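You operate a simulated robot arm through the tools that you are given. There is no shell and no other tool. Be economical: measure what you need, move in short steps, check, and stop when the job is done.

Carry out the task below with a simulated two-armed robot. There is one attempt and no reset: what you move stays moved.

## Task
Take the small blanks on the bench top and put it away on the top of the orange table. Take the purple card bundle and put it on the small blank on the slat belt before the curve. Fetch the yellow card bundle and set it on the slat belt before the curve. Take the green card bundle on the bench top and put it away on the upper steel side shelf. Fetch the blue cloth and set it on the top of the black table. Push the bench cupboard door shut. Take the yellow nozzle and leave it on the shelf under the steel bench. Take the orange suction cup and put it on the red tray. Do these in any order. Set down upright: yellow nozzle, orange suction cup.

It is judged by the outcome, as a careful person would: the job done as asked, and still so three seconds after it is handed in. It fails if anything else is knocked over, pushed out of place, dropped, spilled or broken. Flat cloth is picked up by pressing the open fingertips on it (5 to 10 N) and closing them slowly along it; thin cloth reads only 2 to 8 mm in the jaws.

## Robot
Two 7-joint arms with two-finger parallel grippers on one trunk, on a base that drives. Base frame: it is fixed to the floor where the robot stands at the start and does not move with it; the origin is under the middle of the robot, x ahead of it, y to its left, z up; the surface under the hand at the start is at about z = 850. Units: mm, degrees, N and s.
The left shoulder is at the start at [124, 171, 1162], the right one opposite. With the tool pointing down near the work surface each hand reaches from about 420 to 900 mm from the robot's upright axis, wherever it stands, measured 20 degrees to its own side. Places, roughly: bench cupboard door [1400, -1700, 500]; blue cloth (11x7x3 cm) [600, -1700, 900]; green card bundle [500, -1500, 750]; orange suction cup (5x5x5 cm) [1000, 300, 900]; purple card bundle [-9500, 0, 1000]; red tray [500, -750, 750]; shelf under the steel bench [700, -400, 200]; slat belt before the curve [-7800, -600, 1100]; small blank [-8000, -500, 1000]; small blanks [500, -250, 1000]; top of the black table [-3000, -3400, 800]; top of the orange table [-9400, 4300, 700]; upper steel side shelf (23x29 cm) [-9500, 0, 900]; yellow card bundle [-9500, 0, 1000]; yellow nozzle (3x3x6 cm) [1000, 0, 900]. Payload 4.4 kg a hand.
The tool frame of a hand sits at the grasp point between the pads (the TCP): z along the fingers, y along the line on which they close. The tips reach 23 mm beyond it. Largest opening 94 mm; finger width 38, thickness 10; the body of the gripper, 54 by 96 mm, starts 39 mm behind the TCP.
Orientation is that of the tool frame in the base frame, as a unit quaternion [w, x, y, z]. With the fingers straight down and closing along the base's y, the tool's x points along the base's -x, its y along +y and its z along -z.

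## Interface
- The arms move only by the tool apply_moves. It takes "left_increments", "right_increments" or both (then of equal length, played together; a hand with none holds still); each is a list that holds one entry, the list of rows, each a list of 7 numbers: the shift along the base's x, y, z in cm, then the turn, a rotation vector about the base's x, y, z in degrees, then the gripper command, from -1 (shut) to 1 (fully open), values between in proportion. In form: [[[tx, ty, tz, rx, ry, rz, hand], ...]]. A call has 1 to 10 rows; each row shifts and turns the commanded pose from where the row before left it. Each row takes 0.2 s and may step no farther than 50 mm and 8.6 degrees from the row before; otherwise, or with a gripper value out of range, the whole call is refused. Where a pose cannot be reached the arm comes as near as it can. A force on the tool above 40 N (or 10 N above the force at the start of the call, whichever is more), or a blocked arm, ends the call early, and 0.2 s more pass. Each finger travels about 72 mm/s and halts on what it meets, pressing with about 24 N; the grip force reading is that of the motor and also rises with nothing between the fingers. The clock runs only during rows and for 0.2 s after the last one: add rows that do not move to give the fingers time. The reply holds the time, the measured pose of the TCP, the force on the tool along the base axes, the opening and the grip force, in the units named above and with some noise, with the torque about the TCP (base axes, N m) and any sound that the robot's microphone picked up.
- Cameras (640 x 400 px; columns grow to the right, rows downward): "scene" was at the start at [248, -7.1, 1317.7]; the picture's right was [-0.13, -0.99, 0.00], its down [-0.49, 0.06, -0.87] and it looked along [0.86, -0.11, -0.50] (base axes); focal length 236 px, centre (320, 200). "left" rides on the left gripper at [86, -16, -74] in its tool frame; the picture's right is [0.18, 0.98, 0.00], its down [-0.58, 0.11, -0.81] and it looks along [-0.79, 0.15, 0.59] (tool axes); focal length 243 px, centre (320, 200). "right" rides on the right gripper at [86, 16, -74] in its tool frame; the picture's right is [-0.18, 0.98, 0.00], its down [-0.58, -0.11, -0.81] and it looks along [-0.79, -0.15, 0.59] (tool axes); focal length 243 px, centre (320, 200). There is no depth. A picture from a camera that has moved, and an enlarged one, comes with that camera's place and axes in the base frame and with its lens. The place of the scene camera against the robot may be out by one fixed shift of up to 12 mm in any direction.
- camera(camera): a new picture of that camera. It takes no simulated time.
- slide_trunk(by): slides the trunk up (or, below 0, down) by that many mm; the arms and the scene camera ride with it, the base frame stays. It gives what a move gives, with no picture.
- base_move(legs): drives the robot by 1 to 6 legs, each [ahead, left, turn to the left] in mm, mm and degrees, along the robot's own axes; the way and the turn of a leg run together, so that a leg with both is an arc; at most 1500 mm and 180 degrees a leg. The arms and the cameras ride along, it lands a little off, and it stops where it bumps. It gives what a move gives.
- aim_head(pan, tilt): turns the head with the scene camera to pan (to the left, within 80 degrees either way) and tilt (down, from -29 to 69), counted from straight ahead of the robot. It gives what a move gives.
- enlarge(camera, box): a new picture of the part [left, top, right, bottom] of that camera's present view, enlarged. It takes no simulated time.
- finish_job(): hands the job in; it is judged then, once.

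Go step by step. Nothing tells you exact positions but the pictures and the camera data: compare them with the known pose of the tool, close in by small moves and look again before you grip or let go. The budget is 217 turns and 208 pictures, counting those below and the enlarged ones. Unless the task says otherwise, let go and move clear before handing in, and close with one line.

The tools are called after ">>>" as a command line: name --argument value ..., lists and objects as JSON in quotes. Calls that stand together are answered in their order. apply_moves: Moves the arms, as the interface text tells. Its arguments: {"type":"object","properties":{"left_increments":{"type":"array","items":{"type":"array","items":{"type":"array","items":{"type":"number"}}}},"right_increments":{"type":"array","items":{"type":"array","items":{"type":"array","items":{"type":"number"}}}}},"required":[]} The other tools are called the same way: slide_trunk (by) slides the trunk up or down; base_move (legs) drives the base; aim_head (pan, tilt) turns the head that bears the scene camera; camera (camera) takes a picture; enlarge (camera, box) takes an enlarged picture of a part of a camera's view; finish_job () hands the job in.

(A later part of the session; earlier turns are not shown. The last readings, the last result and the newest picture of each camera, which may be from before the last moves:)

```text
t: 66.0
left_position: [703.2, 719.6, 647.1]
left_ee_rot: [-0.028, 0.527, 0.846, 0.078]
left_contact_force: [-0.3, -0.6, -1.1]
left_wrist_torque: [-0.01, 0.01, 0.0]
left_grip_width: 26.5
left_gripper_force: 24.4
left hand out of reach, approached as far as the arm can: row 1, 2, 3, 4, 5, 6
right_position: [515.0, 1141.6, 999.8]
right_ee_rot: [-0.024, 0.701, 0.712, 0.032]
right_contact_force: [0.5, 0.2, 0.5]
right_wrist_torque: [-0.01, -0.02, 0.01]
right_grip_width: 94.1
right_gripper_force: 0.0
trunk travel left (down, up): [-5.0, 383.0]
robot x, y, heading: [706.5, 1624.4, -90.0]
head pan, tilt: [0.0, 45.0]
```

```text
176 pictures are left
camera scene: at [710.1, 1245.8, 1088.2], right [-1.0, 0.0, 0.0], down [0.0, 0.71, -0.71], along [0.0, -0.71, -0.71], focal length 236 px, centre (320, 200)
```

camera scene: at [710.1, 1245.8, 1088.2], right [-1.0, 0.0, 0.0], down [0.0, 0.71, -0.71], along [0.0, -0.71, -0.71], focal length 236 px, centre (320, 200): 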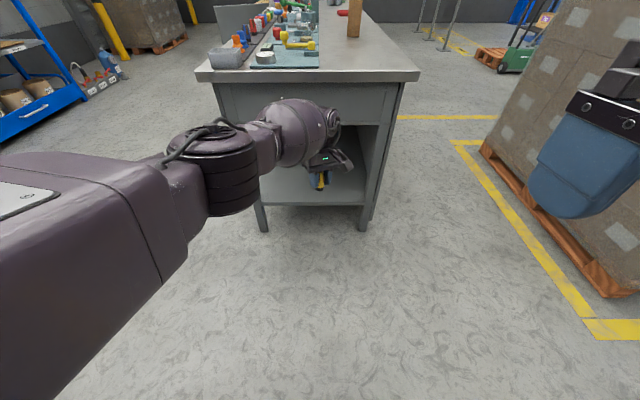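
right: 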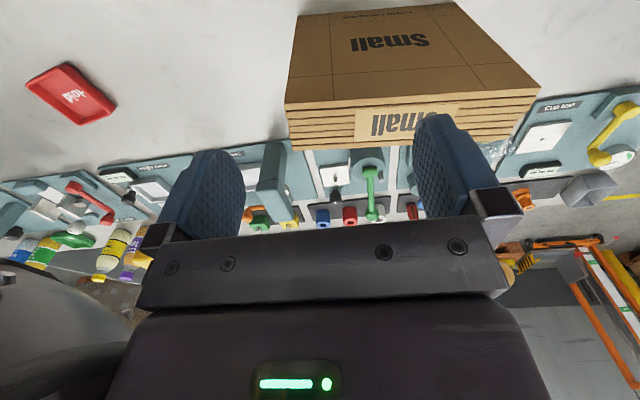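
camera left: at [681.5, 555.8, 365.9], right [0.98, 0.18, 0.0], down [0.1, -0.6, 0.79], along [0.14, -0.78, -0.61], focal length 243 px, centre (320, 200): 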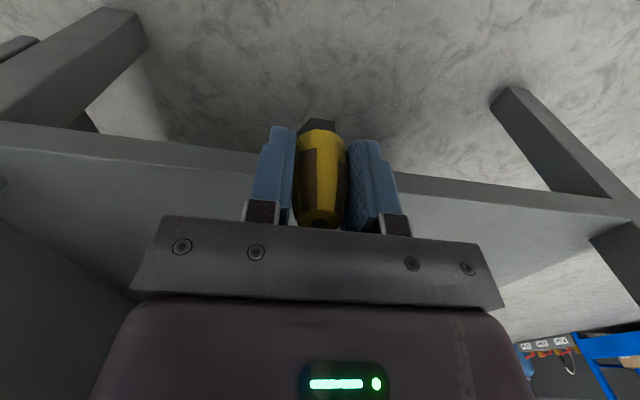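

>>> apply_moves --left_increments '[[[0, -2, 4.5, 0, 0, 0, -1], [0, -2, 4.5, 0, 0, 0, -1], [0, 0, 4.5, 0, 0, 0, -1], [0, 0, 4.5, 0, 0, 0, -1], [0, 0, 4.5, 0, 0, 0, -1], [0, 0, 4.5, 0, 0, 0, -1], [0, 0, 4.5, 0, 0, 0, -1], [0, 3, 3, 0, 0, 0, -1], [0, 4, 0, 0, 0, 0, -1], [0, 4, 0, 0, 0, 0, -1]]]'

>>> camera --camera "scene"

```text
t: 68.2
left_position: [711.3, 814.4, 994.0]
left_ee_rot: [-0.028, 0.526, 0.847, 0.077]
left_contact_force: [-0.7, 0.0, -1.0]
left_wrist_torque: [-0.01, 0.05, -0.01]
left_grip_width: 26.8
left_gripper_force: 24.1
left hand out of reach, approached as far as the arm can: row 1, 2, 7
right_position: [514.6, 1143.1, 1000.0]
right_ee_rot: [-0.024, 0.701, 0.713, 0.031]
right_contact_force: [-1.1, 0.2, 0.6]
right_wrist_torque: [0.01, -0.03, 0.02]
right_grip_width: 94.0
right_gripper_force: 0.0
trunk travel left (down, up): [-5.0, 383.0]
robot x, y, heading: [707.1, 1627.8, -90.2]
head pan, tilt: [0.0, 45.0]
```

```text
175 pictures are left
camera scene: at [710.3, 1246.3, 1088.5], right [-1.0, 0.0, 0.0], down [0.0, 0.71, -0.71], along [0.0, -0.71, -0.71], focal length 236 px, centre (320, 200)
```

scene: 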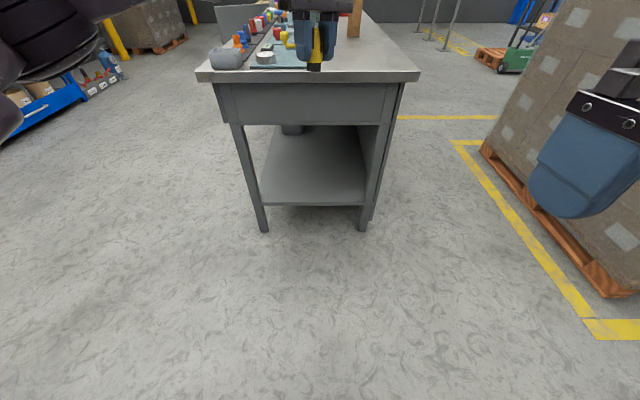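

Unstuck, with the elbow bent again. Now straighten the tool to vertical and bring the hand nearer the robot before lowering it.

>>> apply_moves --left_increments '[[[2.9, 4, 0, -4.6, 1, 0, -1], [2.9, 4, 0, -4.6, 1, 0, -1], [2.9, 4, 0, 0, 0, -8, -1], [2.9, 4, 0, 0, 0, -8, -1], [2.9, 4, 0, 0, 0, -8, -1], [0, 1, -4, 0, 0, 0, -1], [0, 0, -4.5, 0, 0, 0, -1], [0, 0, -4.5, 0, 0, 0, -1], [0, 0, 0, 0, 0, 0, -1]]]'

>>> camera --camera "left"

```text
t: 70.2
left_position: [853.8, 1023.8, 861.9]
left_ee_rot: [0.0, 0.694, 0.72, -0.001]
left_contact_force: [0.0, 0.2, -1.0]
left_wrist_torque: [0.0, 0.01, 0.0]
left_grip_width: 26.6
left_gripper_force: 23.7
right_position: [514.5, 1143.1, 999.7]
right_ee_rot: [-0.024, 0.701, 0.713, 0.031]
right_contact_force: [-0.2, -0.1, 0.3]
right_wrist_torque: [0.0, -0.05, -0.02]
right_grip_width: 94.1
right_gripper_force: 0.2
trunk travel left (down, up): [-5.0, 383.0]
robot x, y, heading: [705.9, 1627.0, -90.6]
head pan, tilt: [0.0, 45.0]
```

```text
174 pictures are left
camera left: at [833.3, 1110.0, 938.6], right [0.97, 0.22, 0.0], down [0.13, -0.58, 0.81], along [0.18, -0.79, -0.59], focal length 243 px, centre (320, 200)
```

left: 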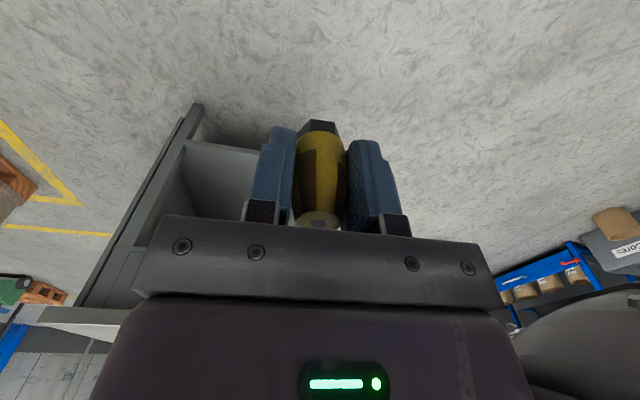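

>>> apply_moves --left_increments '[[[0, 0, -4.5, 0, 0, 0, -1], [0, 0, -4.5, 0, 0, 0, -1], [0, 0, -4.5, 0, 0, 0, -1], [0, 0, -4.5, 0, 0, 0, -1], [0, 0, -4.5, 0, 0, 0, -1], [0, 0, -4.5, 0, 0, 0, -1], [0, 0, -4.5, 0, 0, 0, -1], [0, 0, -4.5, 0, 0, 0, -1], [0, 0, -4.5, 0, 0, 0, -1], [0, 0, -4.5, 0, 0, 0, -1]]]'

>>> apply_moves --left_increments '[[[0, 0, -4.5, 0, 0, 0, -1], [0, 0, -2, 0, 0, 0, -1], [0, 0, -2, 0, 0, 0, -1], [0, 0, 0, 0, 0, 0, -1]]]'

>>> camera --camera "scene"

>>> camera --camera "left"

```text
t: 72.4
left_position: [855.2, 1022.2, 411.9]
left_ee_rot: [0.0, 0.693, 0.721, 0.0]
left_contact_force: [0.7, 0.7, -1.2]
left_wrist_torque: [0.0, -0.03, 0.01]
left_grip_width: 26.6
left_gripper_force: 23.7
right_position: [512.7, 1141.1, 1001.1]
right_ee_rot: [-0.024, 0.701, 0.712, 0.031]
right_contact_force: [-0.1, 0.3, 0.4]
right_wrist_torque: [0.01, 0.0, 0.0]
right_grip_width: 94.0
right_gripper_force: 0.0
trunk travel left (down, up): [-5.0, 383.0]
robot x, y, heading: [706.4, 1628.8, -90.2]
head pan, tilt: [0.0, 45.0]
```

```text
t: 73.4
left_position: [854.7, 1024.8, 330.1]
left_ee_rot: [0.0, 0.694, 0.72, 0.0]
left_contact_force: [0.3, -0.7, -1.4]
left_wrist_torque: [-0.02, -0.03, 0.0]
left_grip_width: 26.7
left_gripper_force: 23.9
right_position: [513.8, 1141.9, 1000.2]
right_ee_rot: [-0.024, 0.701, 0.712, 0.031]
right_contact_force: [-0.1, -0.2, 0.2]
right_wrist_torque: [-0.01, 0.02, 0.0]
right_grip_width: 93.9
right_gripper_force: 0.1
trunk travel left (down, up): [-5.0, 383.0]
robot x, y, heading: [704.3, 1627.9, -90.3]
head pan, tilt: [0.0, 45.0]
```

```text
173 pictures are left
camera scene: at [710.3, 1246.1, 1088.4], right [-1.0, 0.0, 0.0], down [0.0, 0.71, -0.71], along [0.0, -0.71, -0.71], focal length 236 px, centre (320, 200)
```

scene: 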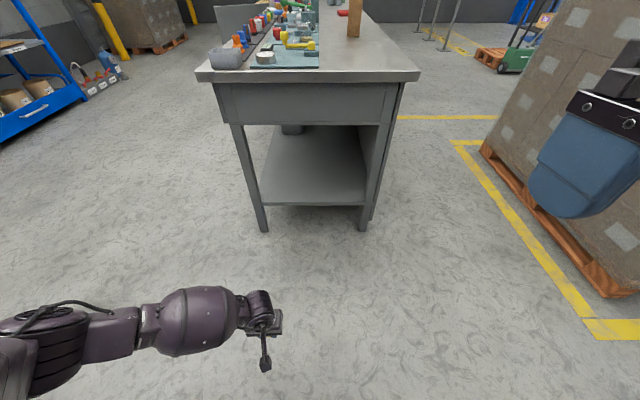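

```text
172 pictures are left
camera left: at [834.5, 1109.9, 405.1], right [0.97, 0.22, 0.0], down [0.13, -0.58, 0.81], along [0.18, -0.79, -0.59], focal length 243 px, centre (320, 200)
```

left: 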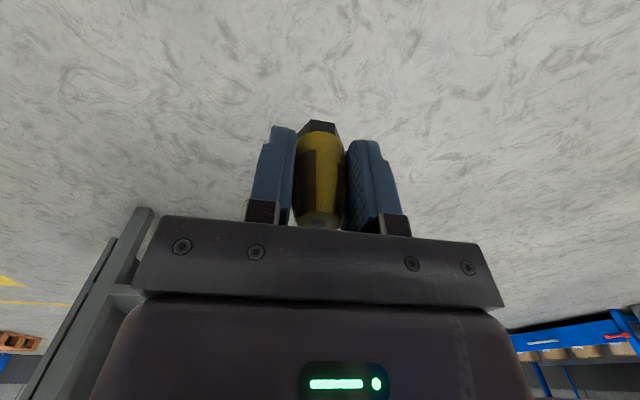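

The lowered arm works in this bent posture, but the forearm sticks out sideways and would hit a bench leg. Turning the robot ~32° lets the forearm enter the opening; repositioning first.

>>> base_move --legs '[[0, -350, 0], [0, 0, 32], [455, -464, 0]]'

>>> camera --camera "scene"

>>> camera --camera "left"

```text
t: 82.8
left_position: [666.1, 567.7, 329.5]
left_ee_rot: [-0.001, 0.462, 0.887, 0.0]
left_contact_force: [0.1, -0.6, -1.1]
left_wrist_torque: [0.03, -0.01, 0.0]
left_grip_width: 26.7
left_gripper_force: 24.2
right_position: [315.8, 482.1, 1000.3]
right_ee_rot: [-0.031, 0.472, 0.881, 0.023]
right_contact_force: [0.5, 0.3, -0.5]
right_wrist_torque: [0.04, 0.01, 0.0]
right_grip_width: 94.0
right_gripper_force: 0.2
trunk travel left (down, up): [-5.0, 383.0]
robot x, y, heading: [218.1, 992.4, -57.3]
head pan, tilt: [0.0, 45.0]
```

```text
171 pictures are left
camera scene: at [427.3, 673.6, 1088.3], right [-0.84, -0.54, 0.0], down [-0.38, 0.6, -0.71], along [0.38, -0.6, -0.71], focal length 236 px, centre (320, 200)
```

scene: 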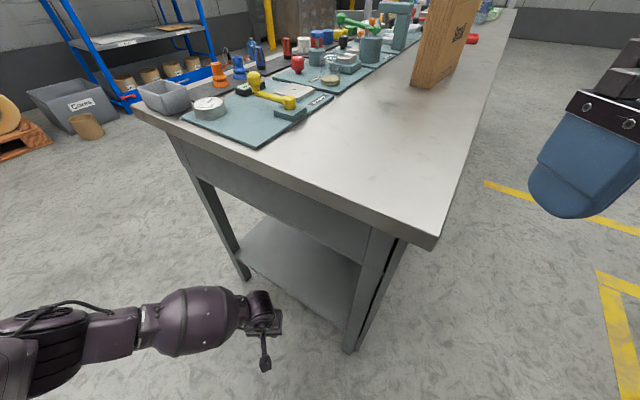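

```text
170 pictures are left
camera left: at [602.1, 629.4, 405.1], right [0.7, 0.71, 0.0], down [0.42, -0.41, 0.81], along [0.58, -0.56, -0.59], focal length 243 px, centre (320, 200)
```

left: 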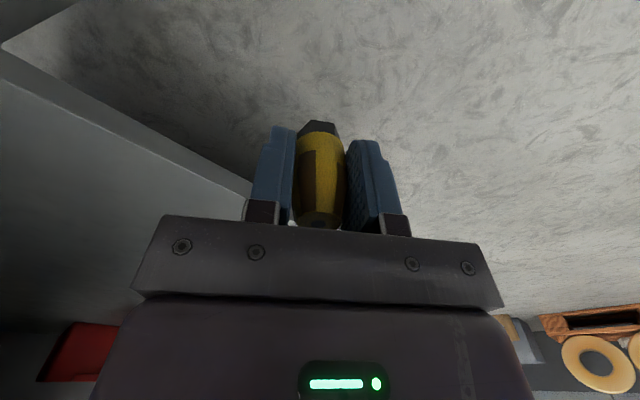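

>>> base_move --legs '[[164, -105, 0]]'

>>> camera --camera "scene"

>>> camera --camera "left"

```text
t: 84.4
left_position: [666.7, 372.0, 329.6]
left_ee_rot: [-0.001, 0.461, 0.887, 0.0]
left_contact_force: [-0.9, 0.7, -1.5]
left_wrist_torque: [-0.01, 0.0, -0.02]
left_grip_width: 26.9
left_gripper_force: 23.8
right_position: [317.1, 287.6, 999.7]
right_ee_rot: [-0.031, 0.472, 0.881, 0.023]
right_contact_force: [-0.6, 0.1, 0.3]
right_wrist_torque: [0.02, 0.03, 0.0]
right_grip_width: 93.9
right_gripper_force: 0.1
trunk travel left (down, up): [-5.0, 383.0]
robot x, y, heading: [216.1, 800.1, -57.2]
head pan, tilt: [0.0, 45.0]
```

```text
169 pictures are left
camera scene: at [428.1, 478.5, 1088.2], right [-0.84, -0.54, 0.0], down [-0.38, 0.6, -0.71], along [0.38, -0.59, -0.71], focal length 236 px, centre (320, 200)
```

scene: 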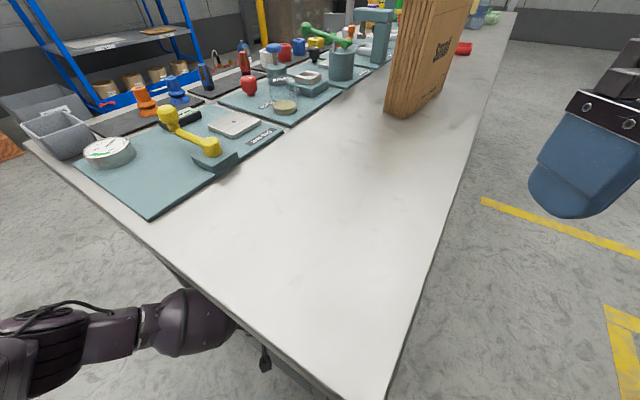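

```text
168 pictures are left
camera left: at [602.9, 434.9, 404.9], right [0.7, 0.72, 0.0], down [0.43, -0.41, 0.81], along [0.58, -0.56, -0.59], focal length 243 px, centre (320, 200)
```

left: 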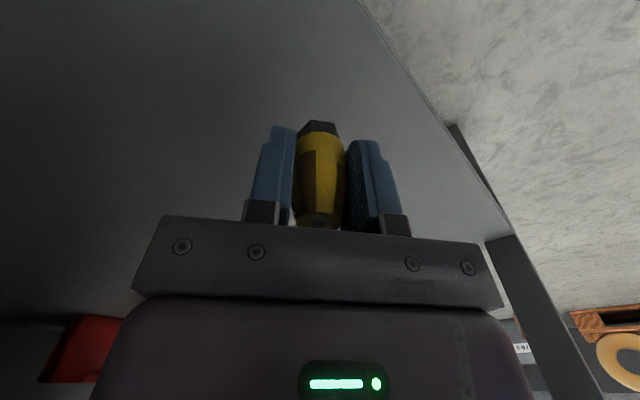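

Nozzle is over the shelf, ~50 mm inside the edge. Moving 40 mm deeper and lowering gently to contact.

>>> apply_moves --left_increments '[[[0, -4, 0, 0, 0, 0, -1], [0, 0, -2, 0, 0, 0, -1], [0, 0, -1, 0, 0, 0, -1], [0, 0, 0, 0, 0, 0, -1]]]'

>>> camera --camera "left"

```text
t: 85.4
left_position: [666.8, 333.7, 300.4]
left_ee_rot: [-0.001, 0.461, 0.887, -0.001]
left_contact_force: [0.6, -0.2, -1.2]
left_wrist_torque: [0.03, -0.02, 0.0]
left_grip_width: 26.8
left_gripper_force: 24.1
right_position: [317.4, 286.5, 1001.6]
right_ee_rot: [-0.032, 0.47, 0.882, 0.022]
right_contact_force: [0.5, -0.9, -0.4]
right_wrist_torque: [0.02, -0.03, -0.01]
right_grip_width: 94.1
right_gripper_force: 0.0
trunk travel left (down, up): [-5.0, 383.0]
robot x, y, heading: [217.1, 792.9, -57.5]
head pan, tilt: [0.0, 45.0]
```

```text
167 pictures are left
camera left: at [602.5, 394.6, 375.7], right [0.7, 0.72, 0.0], down [0.43, -0.41, 0.81], along [0.58, -0.56, -0.59], focal length 243 px, centre (320, 200)
```

left: 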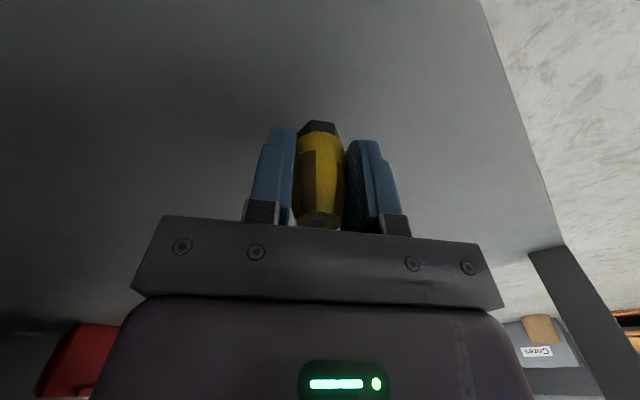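

>>> apply_moves --left_increments '[[[0, 0, -1, 0, 0, 0, -1], [0, 0, -0.5, 0, 0, 0, -1], [0, 0, -0.4, 0, 0, 0, -1], [0, 0, 0, 0, 0, 0, -1]]]'

>>> enlarge --camera "left" --box '[220, 80, 420, 240]'

```text
t: 86.4
left_position: [666.6, 332.9, 281.3]
left_ee_rot: [-0.001, 0.461, 0.888, 0.0]
left_contact_force: [0.8, 1.1, 10.2]
left_wrist_torque: [-0.06, -0.12, 0.02]
left_grip_width: 26.9
left_gripper_force: 24.2
right_position: [314.8, 287.9, 1002.5]
right_ee_rot: [-0.031, 0.471, 0.881, 0.022]
right_contact_force: [-0.4, -0.3, -0.8]
right_wrist_torque: [0.01, 0.01, 0.01]
right_grip_width: 94.0
right_gripper_force: 0.2
trunk travel left (down, up): [-5.0, 383.0]
robot x, y, heading: [212.6, 799.7, -57.3]
head pan, tilt: [0.0, 45.0]
```

```text
2.50 times, centred on (320, 160) of left
camera zoom: at [603.7, 394.5, 356.9], right [0.7, 0.72, 0.0], down [0.42, -0.41, 0.81], along [0.58, -0.56, -0.59], focal length 606 px, centre (320, 300)
```

zoom: 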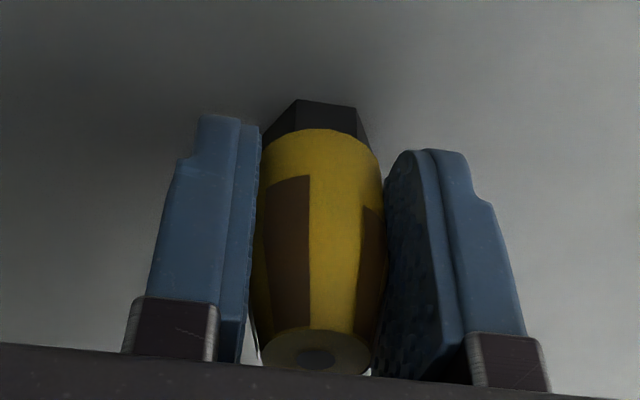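

Contact at 10 N: the nozzle stands on the shelf, upright. Releasing slowly and lifting straight up.

>>> apply_moves --left_increments '[[[0, 0, 0, 0, 0, 0, -0.3], [0, 0, 0, 0, 0, 0, 0.1], [0, 0, 0, 0, 0, 0, 0.1], [0, 0, 3, 0, 0, 0, 0.1], [0, 0, 4, 0, 0, 0, 0.1], [0, 0, 0, 0, 0, 0, 0.1]]]'

>>> camera --camera "left"

```text
t: 87.8
left_position: [662.7, 337.3, 345.5]
left_ee_rot: [-0.006, 0.462, 0.887, 0.003]
left_contact_force: [0.0, 0.3, -0.6]
left_wrist_torque: [0.06, -0.06, 0.01]
left_grip_width: 51.6
left_gripper_force: 0.0
right_position: [318.5, 284.7, 996.6]
right_ee_rot: [-0.035, 0.47, 0.881, 0.024]
right_contact_force: [0.6, 0.2, -0.2]
right_wrist_torque: [0.01, 0.02, -0.02]
right_grip_width: 93.8
right_gripper_force: 0.1
trunk travel left (down, up): [-5.0, 383.0]
robot x, y, heading: [215.2, 799.9, -57.4]
head pan, tilt: [0.0, 45.0]
```

```text
165 pictures are left
camera left: at [599.2, 397.8, 421.5], right [0.7, 0.71, 0.0], down [0.43, -0.42, 0.8], along [0.57, -0.56, -0.6], focal length 243 px, centre (320, 200)
```

left: 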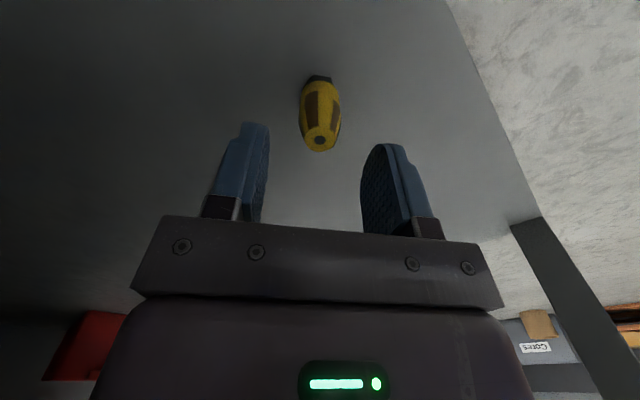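

The nozzle stands upright on the shelf. Withdrawing the arm by backing straight out.

>>> base_move --legs '[[-185, 119, 0]]'

>>> camera --camera "left"

>>> camera --camera "scene"

```text
t: 89.5
left_position: [665.9, 557.5, 351.3]
left_ee_rot: [-0.001, 0.46, 0.888, -0.001]
left_contact_force: [-0.4, 0.3, -0.5]
left_wrist_torque: [-0.02, -0.04, 0.01]
left_grip_width: 51.5
left_gripper_force: 0.0
right_position: [316.5, 511.1, 1001.6]
right_ee_rot: [-0.031, 0.47, 0.882, 0.023]
right_contact_force: [-0.8, 0.0, -0.2]
right_wrist_torque: [-0.01, 0.0, 0.02]
right_grip_width: 93.9
right_gripper_force: 0.0
trunk travel left (down, up): [-5.0, 383.0]
robot x, y, heading: [217.3, 1021.7, -57.1]
head pan, tilt: [0.0, 45.0]
```

```text
164 pictures are left
camera left: at [601.6, 619.4, 426.9], right [0.7, 0.72, 0.0], down [0.43, -0.41, 0.81], along [0.58, -0.56, -0.59], focal length 243 px, centre (320, 200)
```

left: 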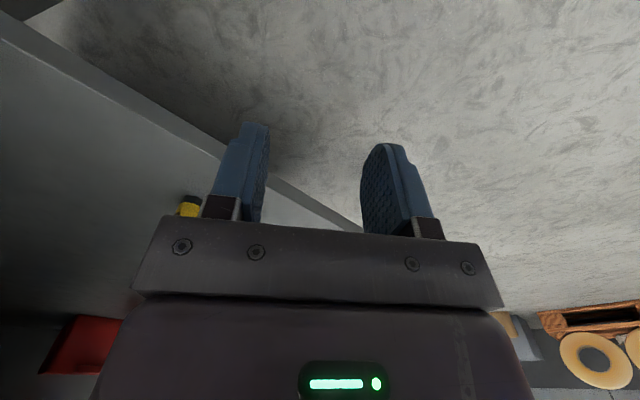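

```text
163 pictures are left
camera scene: at [427.6, 703.3, 1088.6], right [-0.84, -0.54, 0.0], down [-0.38, 0.59, -0.71], along [0.38, -0.59, -0.71], focal length 236 px, centre (320, 200)
```

scene: 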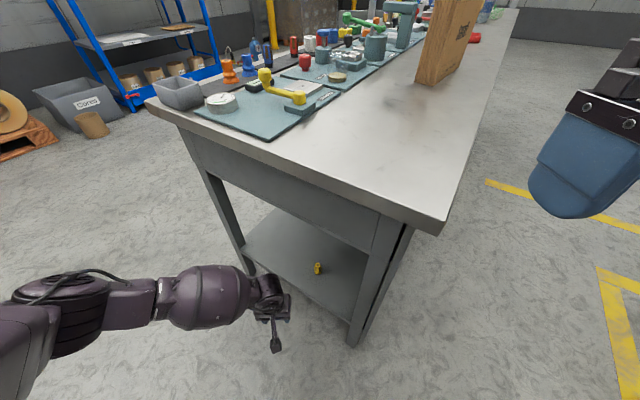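

Nozzle done. Raising the left hand and trunk, then going back to the end of the bench for the cup.

>>> apply_moves --left_increments '[[[0, 0, 4.5, 0, 0, 0, 0.1], [0, 0, 4.5, 0, 0, 0, 0.1], [0, 0, 4.5, 0, 0, 0, 0.1], [0, 0, 4.5, 0, 0, 0, 0.1], [0, 0, 4.5, 0, 0, 0, 0.1], [0, 0, 4.5, 0, 0, 0, 0.1], [0, 0, 4.5, 0, 0, 0, 0.1], [0, 0, 4.5, 0, 0, 0, 0.1], [0, 0, 4.5, 0, 0, 0, 0.1], [0, 0, 4.5, 0, 0, 0, 0.1]]]'

>>> slide_trunk --by 170

>>> apply_moves --left_increments '[[[0, 0, 4.5, 0, 0, 0, 0.5], [0, 0, 4.5, 0, 0, 0, 1], [0, 0, 4.5, 0, 0, 0, 1], [0, 0, 4.5, 0, 0, 0, 1], [0, 0, 4.5, 0, 0, 0, 1]]]'

>>> base_move --legs '[[397, 592, 0], [0, 0, -33], [100, 0, 0]]'

>>> camera --camera "scene"

```text
t: 91.7
left_position: [664.4, 558.8, 802.1]
left_ee_rot: [-0.001, 0.46, 0.888, -0.001]
left_contact_force: [-0.2, -0.2, -0.4]
left_wrist_torque: [-0.01, 0.01, 0.01]
left_grip_width: 51.3
left_gripper_force: 0.0
right_position: [314.8, 511.7, 1000.3]
right_ee_rot: [-0.032, 0.47, 0.882, 0.023]
right_contact_force: [0.0, 0.1, 0.2]
right_wrist_torque: [-0.02, 0.02, -0.02]
right_grip_width: 94.1
right_gripper_force: 0.0
trunk travel left (down, up): [-5.0, 383.0]
robot x, y, heading: [213.4, 1021.1, -57.1]
head pan, tilt: [0.0, 45.0]
```

```text
t: 93.6
left_position: [666.0, 557.3, 967.8]
left_ee_rot: [-0.003, 0.46, 0.888, 0.001]
left_contact_force: [0.2, -0.1, -0.3]
left_wrist_torque: [0.04, 0.0, 0.02]
left_grip_width: 51.8
left_gripper_force: 0.0
right_position: [317.2, 510.2, 1169.2]
right_ee_rot: [-0.033, 0.471, 0.881, 0.023]
right_contact_force: [0.3, 0.1, -0.6]
right_wrist_torque: [0.0, 0.03, 0.06]
right_grip_width: 93.6
right_gripper_force: 0.0
trunk travel left (down, up): [-175.0, 213.0]
robot x, y, heading: [215.1, 1021.6, -57.3]
head pan, tilt: [0.0, 45.0]
```

```text
t: 94.8
left_position: [667.0, 558.7, 1196.6]
left_ee_rot: [-0.001, 0.461, 0.888, 0.0]
left_contact_force: [-0.8, 0.9, 0.5]
left_wrist_torque: [-0.01, 0.0, 0.03]
left_grip_width: 94.1
left_gripper_force: 0.1
right_position: [316.3, 511.7, 1170.3]
right_ee_rot: [-0.031, 0.47, 0.882, 0.022]
right_contact_force: [-0.7, 0.8, 1.1]
right_wrist_torque: [-0.03, -0.03, -0.05]
right_grip_width: 94.1
right_gripper_force: 0.1
trunk travel left (down, up): [-175.0, 213.0]
robot x, y, heading: [214.6, 1021.0, -57.1]
head pan, tilt: [0.0, 45.0]
```

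```text
t: 102.8
left_position: [1039.3, 269.7, 1195.7]
left_ee_rot: [-0.001, 0.694, 0.72, 0.0]
left_contact_force: [-1.0, -0.9, -0.1]
left_wrist_torque: [0.02, 0.03, -0.03]
left_grip_width: 94.2
left_gripper_force: 0.1
right_position: [720.6, 422.6, 1170.4]
right_ee_rot: [-0.023, 0.703, 0.71, 0.031]
right_contact_force: [0.8, 0.0, 0.0]
right_wrist_torque: [0.02, 0.01, 0.02]
right_grip_width: 94.0
right_gripper_force: 0.0
trunk travel left (down, up): [-175.0, 213.0]
robot x, y, heading: [914.5, 908.0, -90.6]
head pan, tilt: [0.0, 45.0]
```

```text
162 pictures are left
camera scene: at [918.3, 679.3, 1294.8], right [-1.0, 0.01, 0.0], down [0.01, 0.71, -0.71], along [-0.01, -0.71, -0.71], focal length 236 px, centre (320, 200)
```

scene: 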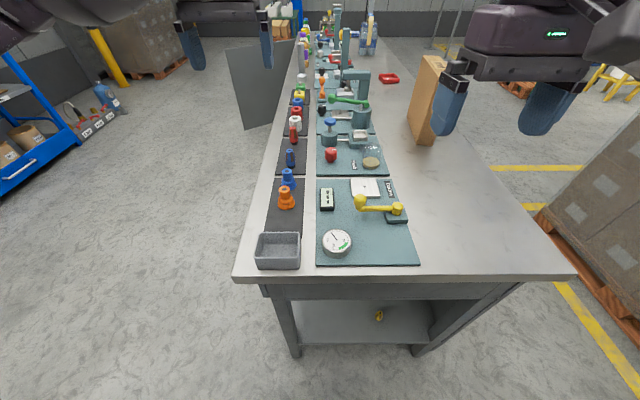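

Left hand is nearly above the cup; going down to z≈1050 over it and looking.

>>> apply_moves --left_increments '[[[-2.2, -0.5, -4, 0, 0, 0, 1], [-2.2, -0.5, -4, 0, 0, 0, 1], [0, 0, -4.5, 0, 0, 0, 1], [0, 0, -3, 0, 0, 0, 1], [0, 0, 0, 0, 0, 0, 1]]]'

>>> camera --camera "left"

>>> enlarge --camera "scene" --box '[220, 120, 380, 280]'

```text
t: 104.0
left_position: [994.3, 261.7, 1040.3]
left_ee_rot: [-0.001, 0.695, 0.719, -0.001]
left_contact_force: [0.3, 1.0, -0.4]
left_wrist_torque: [0.01, -0.02, 0.01]
left_grip_width: 93.9
left_gripper_force: 0.1
right_position: [720.7, 425.7, 1170.9]
right_ee_rot: [-0.024, 0.703, 0.71, 0.031]
right_contact_force: [0.3, 1.4, 0.3]
right_wrist_torque: [-0.03, 0.01, -0.04]
right_grip_width: 94.1
right_gripper_force: 0.0
trunk travel left (down, up): [-175.0, 213.0]
robot x, y, heading: [914.9, 909.7, -90.4]
head pan, tilt: [0.0, 45.0]
```

```text
161 pictures are left
camera left: at [974.9, 347.5, 1116.3], right [0.98, 0.22, 0.0], down [0.13, -0.58, 0.81], along [0.17, -0.79, -0.59], focal length 243 px, centre (320, 200)
```

left: 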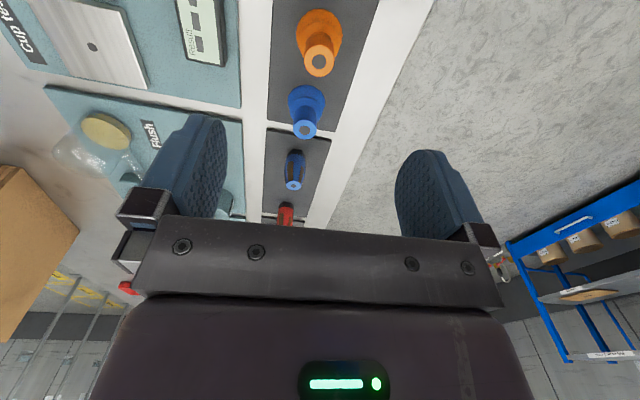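

```text
2.50 times, centred on (300, 200) of scene
camera zoom: at [918.3, 680.0, 1294.9], right [-1.0, 0.01, 0.0], down [0.01, 0.71, -0.71], along [-0.01, -0.71, -0.71], focal length 590 px, centre (370, 200)
```

zoom: 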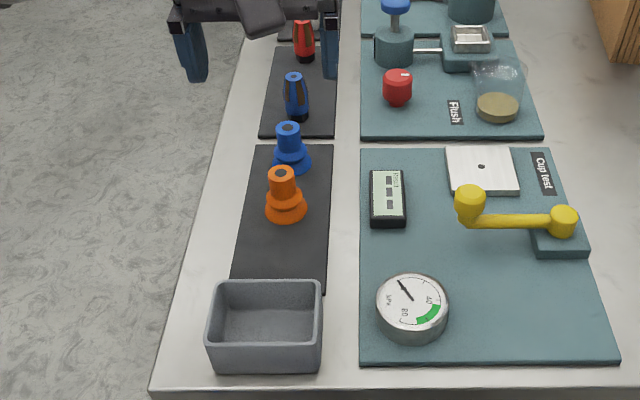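

>>> apply_moves --left_increments '[[[0, -0.5, -4, 0, 0, 0, 0.2], [0, 0, -4, 0, 0, 0, 0.2], [0, 0, -3, 0, 0, 0, 0.2], [0, 0, 0, 0, 0, 0, 0.2]]]'

>>> camera --camera "left"

>>> enlarge --camera "scene" --box '[240, 140, 340, 240]'

```text
t: 105.0
left_position: [995.6, 256.1, 930.2]
left_ee_rot: [0.0, 0.695, 0.719, -0.001]
left_contact_force: [0.3, 0.3, 1.1]
left_wrist_torque: [-0.01, -0.02, -0.02]
left_grip_width: 56.2
left_gripper_force: 0.2
right_position: [720.5, 425.5, 1170.7]
right_ee_rot: [-0.023, 0.702, 0.711, 0.03]
right_contact_force: [0.9, 0.7, -0.6]
right_wrist_torque: [0.0, 0.05, 0.01]
right_grip_width: 94.1
right_gripper_force: 0.1
trunk travel left (down, up): [-175.0, 213.0]
robot x, y, heading: [913.2, 912.4, -90.6]
head pan, tilt: [0.0, 45.0]
```

```text
159 pictures are left
camera left: at [976.0, 341.1, 1004.5], right [0.98, 0.22, 0.0], down [0.13, -0.58, 0.81], along [0.17, -0.79, -0.59], focal length 243 px, centre (320, 200)
```

left: 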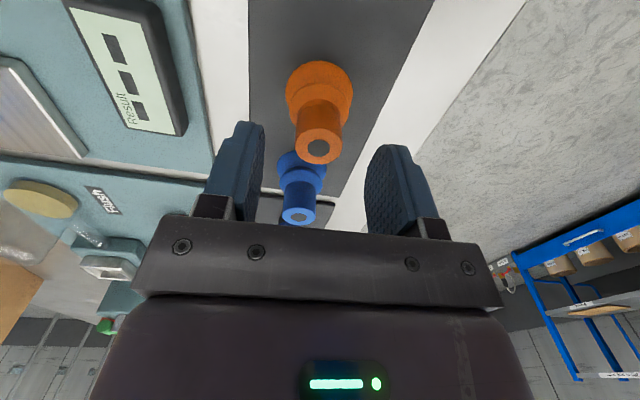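

```text
4.00 times, centred on (290, 190) of scene
camera zoom: at [918.2, 680.0, 1294.9], right [-1.0, 0.01, 0.0], down [0.01, 0.71, -0.71], along [-0.01, -0.71, -0.71], focal length 944 px, centre (440, 240)
```

zoom: 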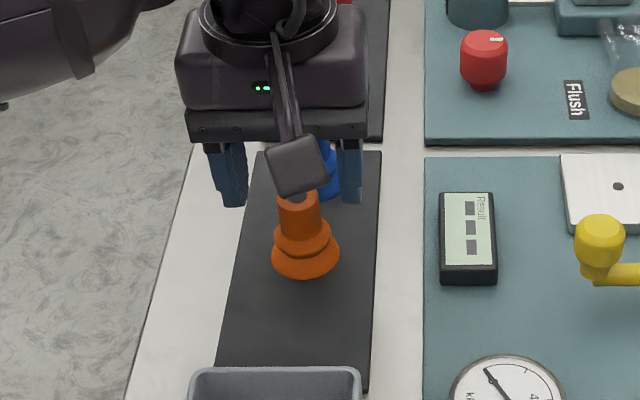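

>>> apply_moves --left_increments '[[[-0.2, 0.3, -3.3, 0, 0, 0, 0.2], [0, 0, 0, 0, 0, 0, -0.3], [0, 0, 0, 0, 0, 0, -1], [0, 0, 0, 0, 0, 0, -1], [0, 0, 0, 0, 0, 0, -1]]]'

>>> camera --camera "left"

```text
t: 106.2
left_position: [994.4, 257.4, 897.4]
left_ee_rot: [-0.001, 0.695, 0.719, 0.0]
left_contact_force: [0.0, 0.3, -0.9]
left_wrist_torque: [-0.02, 0.03, -0.01]
left_grip_width: 23.8
left_gripper_force: 23.8
right_position: [719.4, 425.5, 1171.1]
right_ee_rot: [-0.025, 0.703, 0.71, 0.03]
right_contact_force: [0.7, 0.7, -0.4]
right_wrist_torque: [0.02, 0.0, 0.0]
right_grip_width: 94.1
right_gripper_force: 0.0
trunk travel left (down, up): [-175.0, 213.0]
robot x, y, heading: [908.3, 909.4, -90.3]
head pan, tilt: [0.0, 45.0]
```

```text
157 pictures are left
camera left: at [974.6, 343.5, 971.5], right [0.98, 0.22, 0.0], down [0.13, -0.58, 0.81], along [0.17, -0.79, -0.59], focal length 243 px, centre (320, 200)
```

left: 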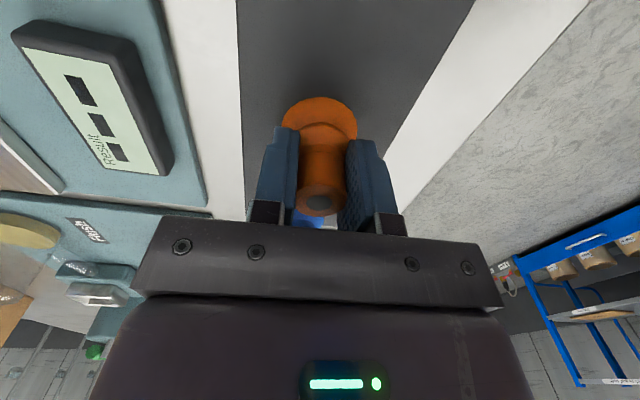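

Cup held (23.8 mm). Lifting and driving around to the front of the bench toward the red tray.

>>> apply_moves --left_increments '[[[0, 0, 4, 0, 0, 0, -1], [0, 0, 4.5, 0, 0, 0, -1], [0, 0, 4.5, 0, 0, 0, -1], [0, 0, 4.5, 0, 0, 0, -1], [0, 0, 4.5, 0, 0, 0, -1], [0, 0, 4.5, 0, 0, 0, -1], [0, 0, 3, 0, 0, 0, -1]]]'

>>> base_move --legs '[[-190, 0, 0], [0, -600, 0], [0, 0, 90], [-330, 0, 0], [0, -982, 0], [0, -982, 0]]'

>>> aim_head --pan 0 --tilt 40

>>> camera --camera "scene"

>>> camera --camera "left"

```text
t: 107.8
left_position: [994.3, 260.1, 1193.2]
left_ee_rot: [0.001, 0.695, 0.719, 0.0]
left_contact_force: [-0.8, -0.5, -0.1]
left_wrist_torque: [0.02, 0.02, 0.0]
left_grip_width: 23.4
left_gripper_force: 24.9
right_position: [720.7, 426.7, 1171.3]
right_ee_rot: [-0.023, 0.702, 0.711, 0.031]
right_contact_force: [0.2, 0.2, 0.2]
right_wrist_torque: [0.02, -0.02, 0.0]
right_grip_width: 93.8
right_gripper_force: 0.0
trunk travel left (down, up): [-175.0, 213.0]
robot x, y, heading: [916.3, 905.8, -90.3]
head pan, tilt: [0.0, 45.0]
```

```text
t: 137.3
left_position: [636.9, -775.4, 1192.7]
left_ee_rot: [0.001, -0.022, 1.0, 0.0]
left_contact_force: [0.1, 0.0, -0.7]
left_wrist_torque: [-0.02, -0.01, 0.0]
left_grip_width: 23.5
left_gripper_force: 23.8
right_position: [474.5, -1052.0, 1170.1]
right_ee_rot: [-0.039, -0.011, 0.999, 0.005]
right_contact_force: [-0.3, -0.5, -1.0]
right_wrist_torque: [-0.01, -0.01, 0.0]
right_grip_width: 94.0
right_gripper_force: 0.2
trunk travel left (down, up): [-175.0, 213.0]
robot x, y, heading: [-12.6, -861.7, -0.0]
head pan, tilt: [0.0, 45.0]
```

```text
t: 137.9
left_position: [636.5, -774.0, 1192.3]
left_ee_rot: [0.0, -0.023, 1.0, 0.0]
left_contact_force: [-0.2, -0.4, -0.3]
left_wrist_torque: [0.0, 0.0, 0.02]
left_grip_width: 23.7
left_gripper_force: 23.7
right_position: [474.1, -1049.9, 1170.3]
right_ee_rot: [-0.039, -0.011, 0.999, 0.005]
right_contact_force: [0.3, -0.6, 0.8]
right_wrist_torque: [0.01, -0.03, 0.0]
right_grip_width: 94.1
right_gripper_force: 0.1
trunk travel left (down, up): [-175.0, 213.0]
robot x, y, heading: [-8.7, -863.3, 0.1]
head pan, tilt: [0.0, 40.0]
```

```text
156 pictures are left
camera scene: at [231.8, -857.2, 1301.9], right [0.0, -1.0, 0.0], down [-0.64, 0.0, -0.77], along [0.77, 0.0, -0.64], focal length 236 px, centre (320, 200)
```

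scene: 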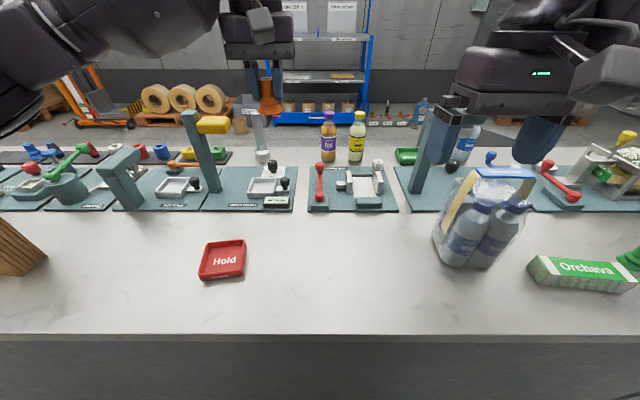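

```text
155 pictures are left
camera left: at [550.3, -794.6, 1267.5], right [-0.23, 0.97, 0.0], down [0.58, 0.14, 0.81], along [0.78, 0.18, -0.59], focal length 243 px, centre (320, 200)
```

left: 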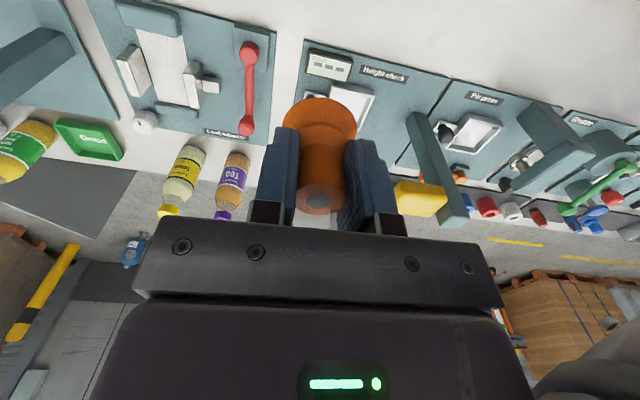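

The red tray is near (554,-645). Moving the cup over it and checking with the wrist camera.

>>> apply_moves --left_increments '[[[-1.6, 3.2, -3, 0, 0, 0, -1], [-1.6, 3.2, -3, 0, 0, 0, -1], [-1.6, 3.2, -3, 0, 0, 0, -1], [-1.6, 3.2, -3, 0, 0, 0, -1], [-1.6, 0, -3, 0, 0, 0, -1], [0, 0, -4, 0, 0, 0, -1], [0, 0, 0, 0, 0, 0, -1]]]'

>>> camera --camera "left"

>>> camera --camera "scene"

```text
t: 139.5
left_position: [556.3, -648.5, 1000.9]
left_ee_rot: [0.0, -0.022, 1.0, -0.001]
left_contact_force: [0.0, 0.6, -0.3]
left_wrist_torque: [-0.01, -0.01, -0.01]
left_grip_width: 23.4
left_gripper_force: 23.9
right_position: [474.4, -1051.1, 1170.3]
right_ee_rot: [-0.038, -0.011, 0.999, 0.005]
right_contact_force: [-0.3, -0.7, 0.3]
right_wrist_torque: [-0.03, -0.04, -0.02]
right_grip_width: 93.9
right_gripper_force: 0.1
trunk travel left (down, up): [-175.0, 213.0]
robot x, y, heading: [-9.7, -862.8, 0.0]
head pan, tilt: [0.0, 40.0]
```

```text
154 pictures are left
camera left: at [470.5, -668.2, 1076.6], right [-0.23, 0.97, 0.0], down [0.58, 0.14, 0.81], along [0.79, 0.18, -0.59], focal length 243 px, centre (320, 200)
```

left: 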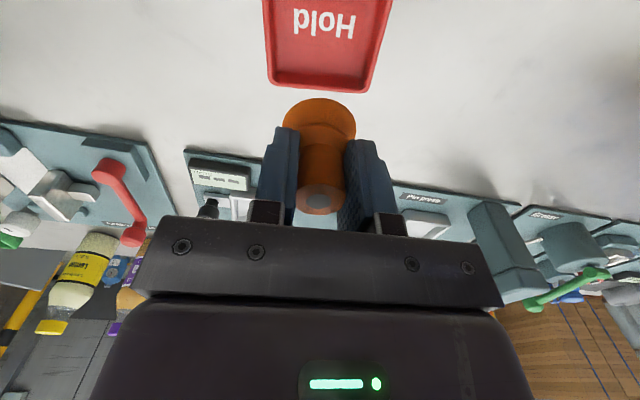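

```text
153 pictures are left
camera scene: at [231.1, -857.4, 1302.2], right [0.0, -1.0, 0.0], down [-0.64, 0.0, -0.77], along [0.77, 0.0, -0.64], focal length 236 px, centre (320, 200)
```

scene: 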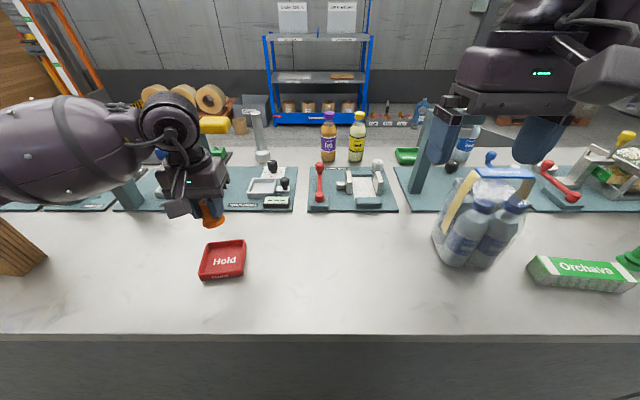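

>>> apply_moves --left_increments '[[[-1.4, -0.2, -3, 0, 0, 0, -1], [0, 0, -3, 0, 0, 0, -1], [0, 0, -2, 0, 0, 0, -1], [0, 0, 0, 0, 0, 0, -1]]]'

>>> camera --camera "left"

>>> enlarge --camera "scene" --box '[170, 200, 290, 300]'

```text
t: 140.5
left_position: [543.5, -648.8, 922.1]
left_ee_rot: [0.0, -0.022, 1.0, -0.001]
left_contact_force: [-0.1, -0.1, -0.8]
left_wrist_torque: [-0.01, -0.02, -0.01]
left_grip_width: 23.3
left_gripper_force: 24.0
right_position: [474.6, -1050.5, 1170.0]
right_ee_rot: [-0.038, -0.012, 0.999, 0.005]
right_contact_force: [0.0, 0.3, -1.0]
right_wrist_torque: [0.0, 0.01, -0.01]
right_grip_width: 94.0
right_gripper_force: 0.0
trunk travel left (down, up): [-175.0, 213.0]
robot x, y, heading: [-11.6, -864.9, 0.1]
head pan, tilt: [0.0, 40.0]
```

```text
152 pictures are left
camera left: at [457.4, -668.4, 997.5], right [-0.23, 0.97, 0.0], down [0.58, 0.14, 0.81], along [0.78, 0.18, -0.59], focal length 243 px, centre (320, 200)
```

left: 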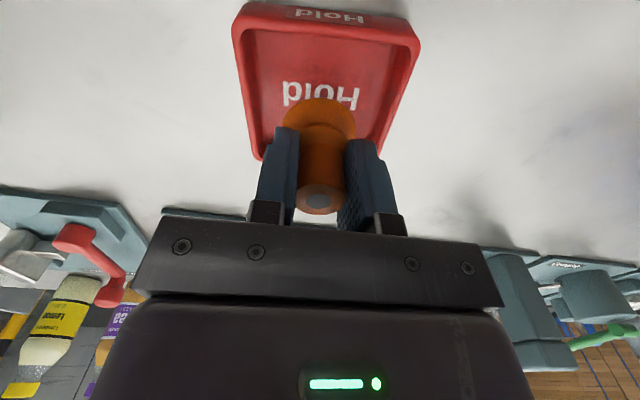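

```text
4.00 times, centred on (230, 250) of scene
camera zoom: at [231.6, -857.3, 1302.0], right [0.0, -1.0, 0.0], down [-0.64, 0.0, -0.77], along [0.77, 0.0, -0.64], focal length 944 px, centre (680, 0)
```

zoom: 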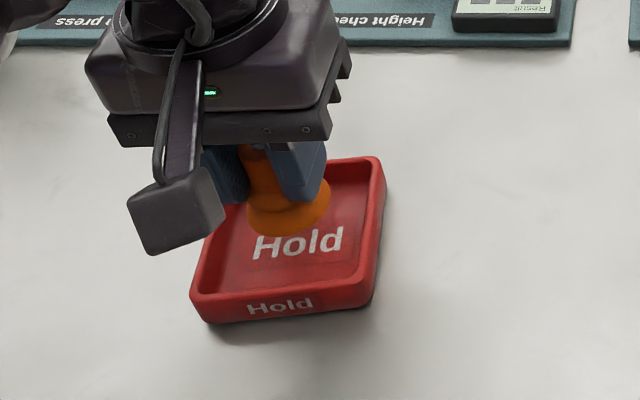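

>>> apply_moves --left_increments '[[[-0.2, 0, -1, 0, 0, 0, -1], [0, 0, -0.6, 0, 0, 0, -1], [0, 0, -0.4, 0, 0, 0, -1], [0, 0, 0, 0, 0, 0, -1]]]'

>>> enlarge --camera "scene" --box '[170, 200, 290, 300]'

```text
t: 141.5
left_position: [541.4, -647.0, 901.9]
left_ee_rot: [0.0, -0.023, 1.0, -0.001]
left_contact_force: [0.1, 0.7, 0.2]
left_wrist_torque: [0.0, 0.0, -0.05]
left_grip_width: 23.4
left_gripper_force: 24.2
right_position: [475.2, -1051.1, 1171.4]
right_ee_rot: [-0.039, -0.011, 0.999, 0.004]
right_contact_force: [0.0, -0.1, 0.0]
right_wrist_torque: [0.02, 0.0, -0.01]
right_grip_width: 93.7
right_gripper_force: 0.1
trunk travel left (down, up): [-175.0, 213.0]
robot x, y, heading: [-12.4, -862.8, 0.2]
head pan, tilt: [0.0, 40.0]
```

```text
4.00 times, centred on (230, 250) of scene
camera zoom: at [231.7, -857.3, 1302.0], right [0.0, -1.0, 0.0], down [-0.64, 0.0, -0.77], along [0.77, 0.0, -0.64], focal length 944 px, centre (680, 0)
```

zoom: 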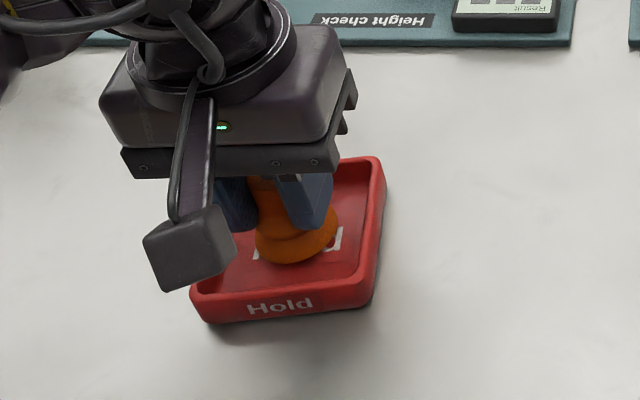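

>>> apply_moves --left_increments '[[[0, 0, -0.3, 0, 0, 0, -1], [0, 0, 0, 0, 0, 0, -1]]]'

```text
t: 142.1
left_position: [540.7, -648.4, 898.8]
left_ee_rot: [0.0, -0.023, 1.0, -0.001]
left_contact_force: [0.4, -0.6, 0.2]
left_wrist_torque: [0.01, 0.0, -0.03]
left_grip_width: 23.4
left_gripper_force: 23.8
right_position: [474.6, -1050.7, 1170.0]
right_ee_rot: [-0.039, -0.012, 0.999, 0.004]
right_contact_force: [0.0, 0.4, -0.8]
right_wrist_torque: [-0.01, 0.0, 0.01]
right_grip_width: 93.9
right_gripper_force: 0.0
trunk travel left (down, up): [-175.0, 213.0]
robot x, y, heading: [-12.0, -861.1, 0.1]
head pan, tilt: [0.0, 40.0]
```

>>> apply_moves --left_increments '[[[0, 0, -0.3, 0, 0, 0, -1], [0, 0, 0, 0, 0, 0, -1]]]'

>>> camera --camera "left"

```text
t: 142.7
left_position: [540.9, -648.2, 896.8]
left_ee_rot: [0.0, -0.023, 1.0, -0.001]
left_contact_force: [-0.7, -0.1, 2.1]
left_wrist_torque: [0.03, 0.05, 0.01]
left_grip_width: 23.2
left_gripper_force: 24.0
right_position: [473.7, -1052.0, 1169.8]
right_ee_rot: [-0.038, -0.011, 0.999, 0.005]
right_contact_force: [-0.5, -0.7, 0.6]
right_wrist_torque: [0.01, -0.02, 0.04]
right_grip_width: 93.9
right_gripper_force: 0.0
trunk travel left (down, up): [-175.0, 213.0]
robot x, y, heading: [-10.0, -863.6, -0.1]
head pan, tilt: [0.0, 40.0]
```

```text
149 pictures are left
camera left: at [454.9, -668.2, 971.6], right [-0.23, 0.97, 0.0], down [0.58, 0.14, 0.81], along [0.78, 0.18, -0.59], focal length 243 px, centre (320, 200)
```

left: 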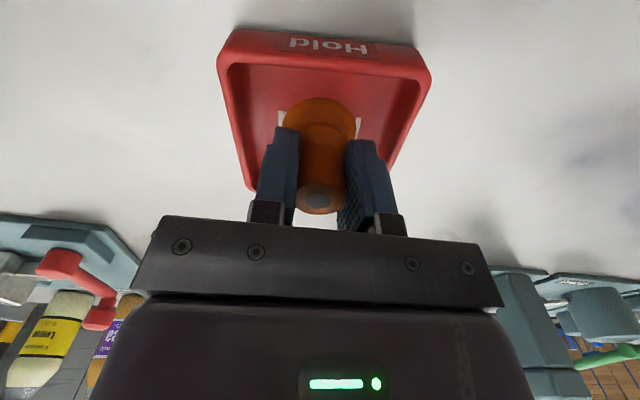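

Light contact; cup sits centred in the tray. Releasing and lifting.

>>> apply_moves --left_increments '[[[0, 0, 0, 0, 0, 0, -0.3], [0, 0, 0, 0, 0, 0, 0], [0, 0, 0, 0, 0, 0, 0], [0, 0, 3, 0, 0, 0, 0], [0, 0, 4.5, 0, 0, 0, 0], [0, 0, 4.5, 0, 0, 0, 0.5], [0, 0, 4.5, 0, 0, 0, 1], [0, 0, 4.5, 0, 0, 0, 1], [0, 0, 4.5, 0, 0, 0, 1]]]'

>>> aim_head --pan -25 --tilt 35

>>> camera --camera "scene"

```text
t: 144.7
left_position: [541.4, -649.6, 1151.5]
left_ee_rot: [-0.001, -0.023, 1.0, 0.0]
left_contact_force: [0.3, -0.1, 0.5]
left_wrist_torque: [0.0, -0.03, -0.01]
left_grip_width: 93.7
left_gripper_force: 0.0
right_position: [475.0, -1051.7, 1171.0]
right_ee_rot: [-0.038, -0.011, 0.999, 0.005]
right_contact_force: [-0.5, -0.1, -0.4]
right_wrist_torque: [-0.03, -0.01, 0.0]
right_grip_width: 94.2
right_gripper_force: 0.1
trunk travel left (down, up): [-175.0, 213.0]
robot x, y, heading: [-13.2, -864.0, 0.3]
head pan, tilt: [0.0, 40.0]
```

```text
t: 145.6
left_position: [539.7, -648.2, 1150.3]
left_ee_rot: [0.001, -0.023, 1.0, -0.001]
left_contact_force: [-0.1, -0.9, -0.5]
left_wrist_torque: [0.01, 0.02, 0.0]
left_grip_width: 93.7
left_gripper_force: 0.1
right_position: [473.8, -1051.5, 1170.7]
right_ee_rot: [-0.039, -0.012, 0.999, 0.005]
right_contact_force: [-0.3, -0.2, 0.0]
right_wrist_torque: [0.01, -0.03, 0.01]
right_grip_width: 93.9
right_gripper_force: 0.1
trunk travel left (down, up): [-175.0, 213.0]
robot x, y, heading: [-11.3, -862.9, 0.4]
head pan, tilt: [-25.0, 35.0]
```

```text
148 pictures are left
camera scene: at [226.6, -894.4, 1309.5], right [-0.42, -0.91, 0.0], down [-0.52, 0.24, -0.82], along [0.74, -0.34, -0.57], focal length 236 px, centre (320, 200)
```

scene: 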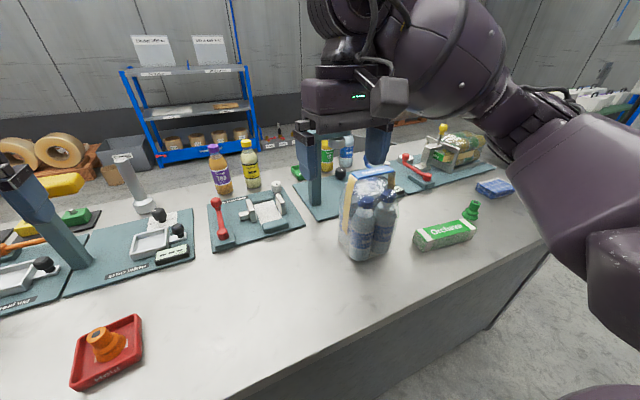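

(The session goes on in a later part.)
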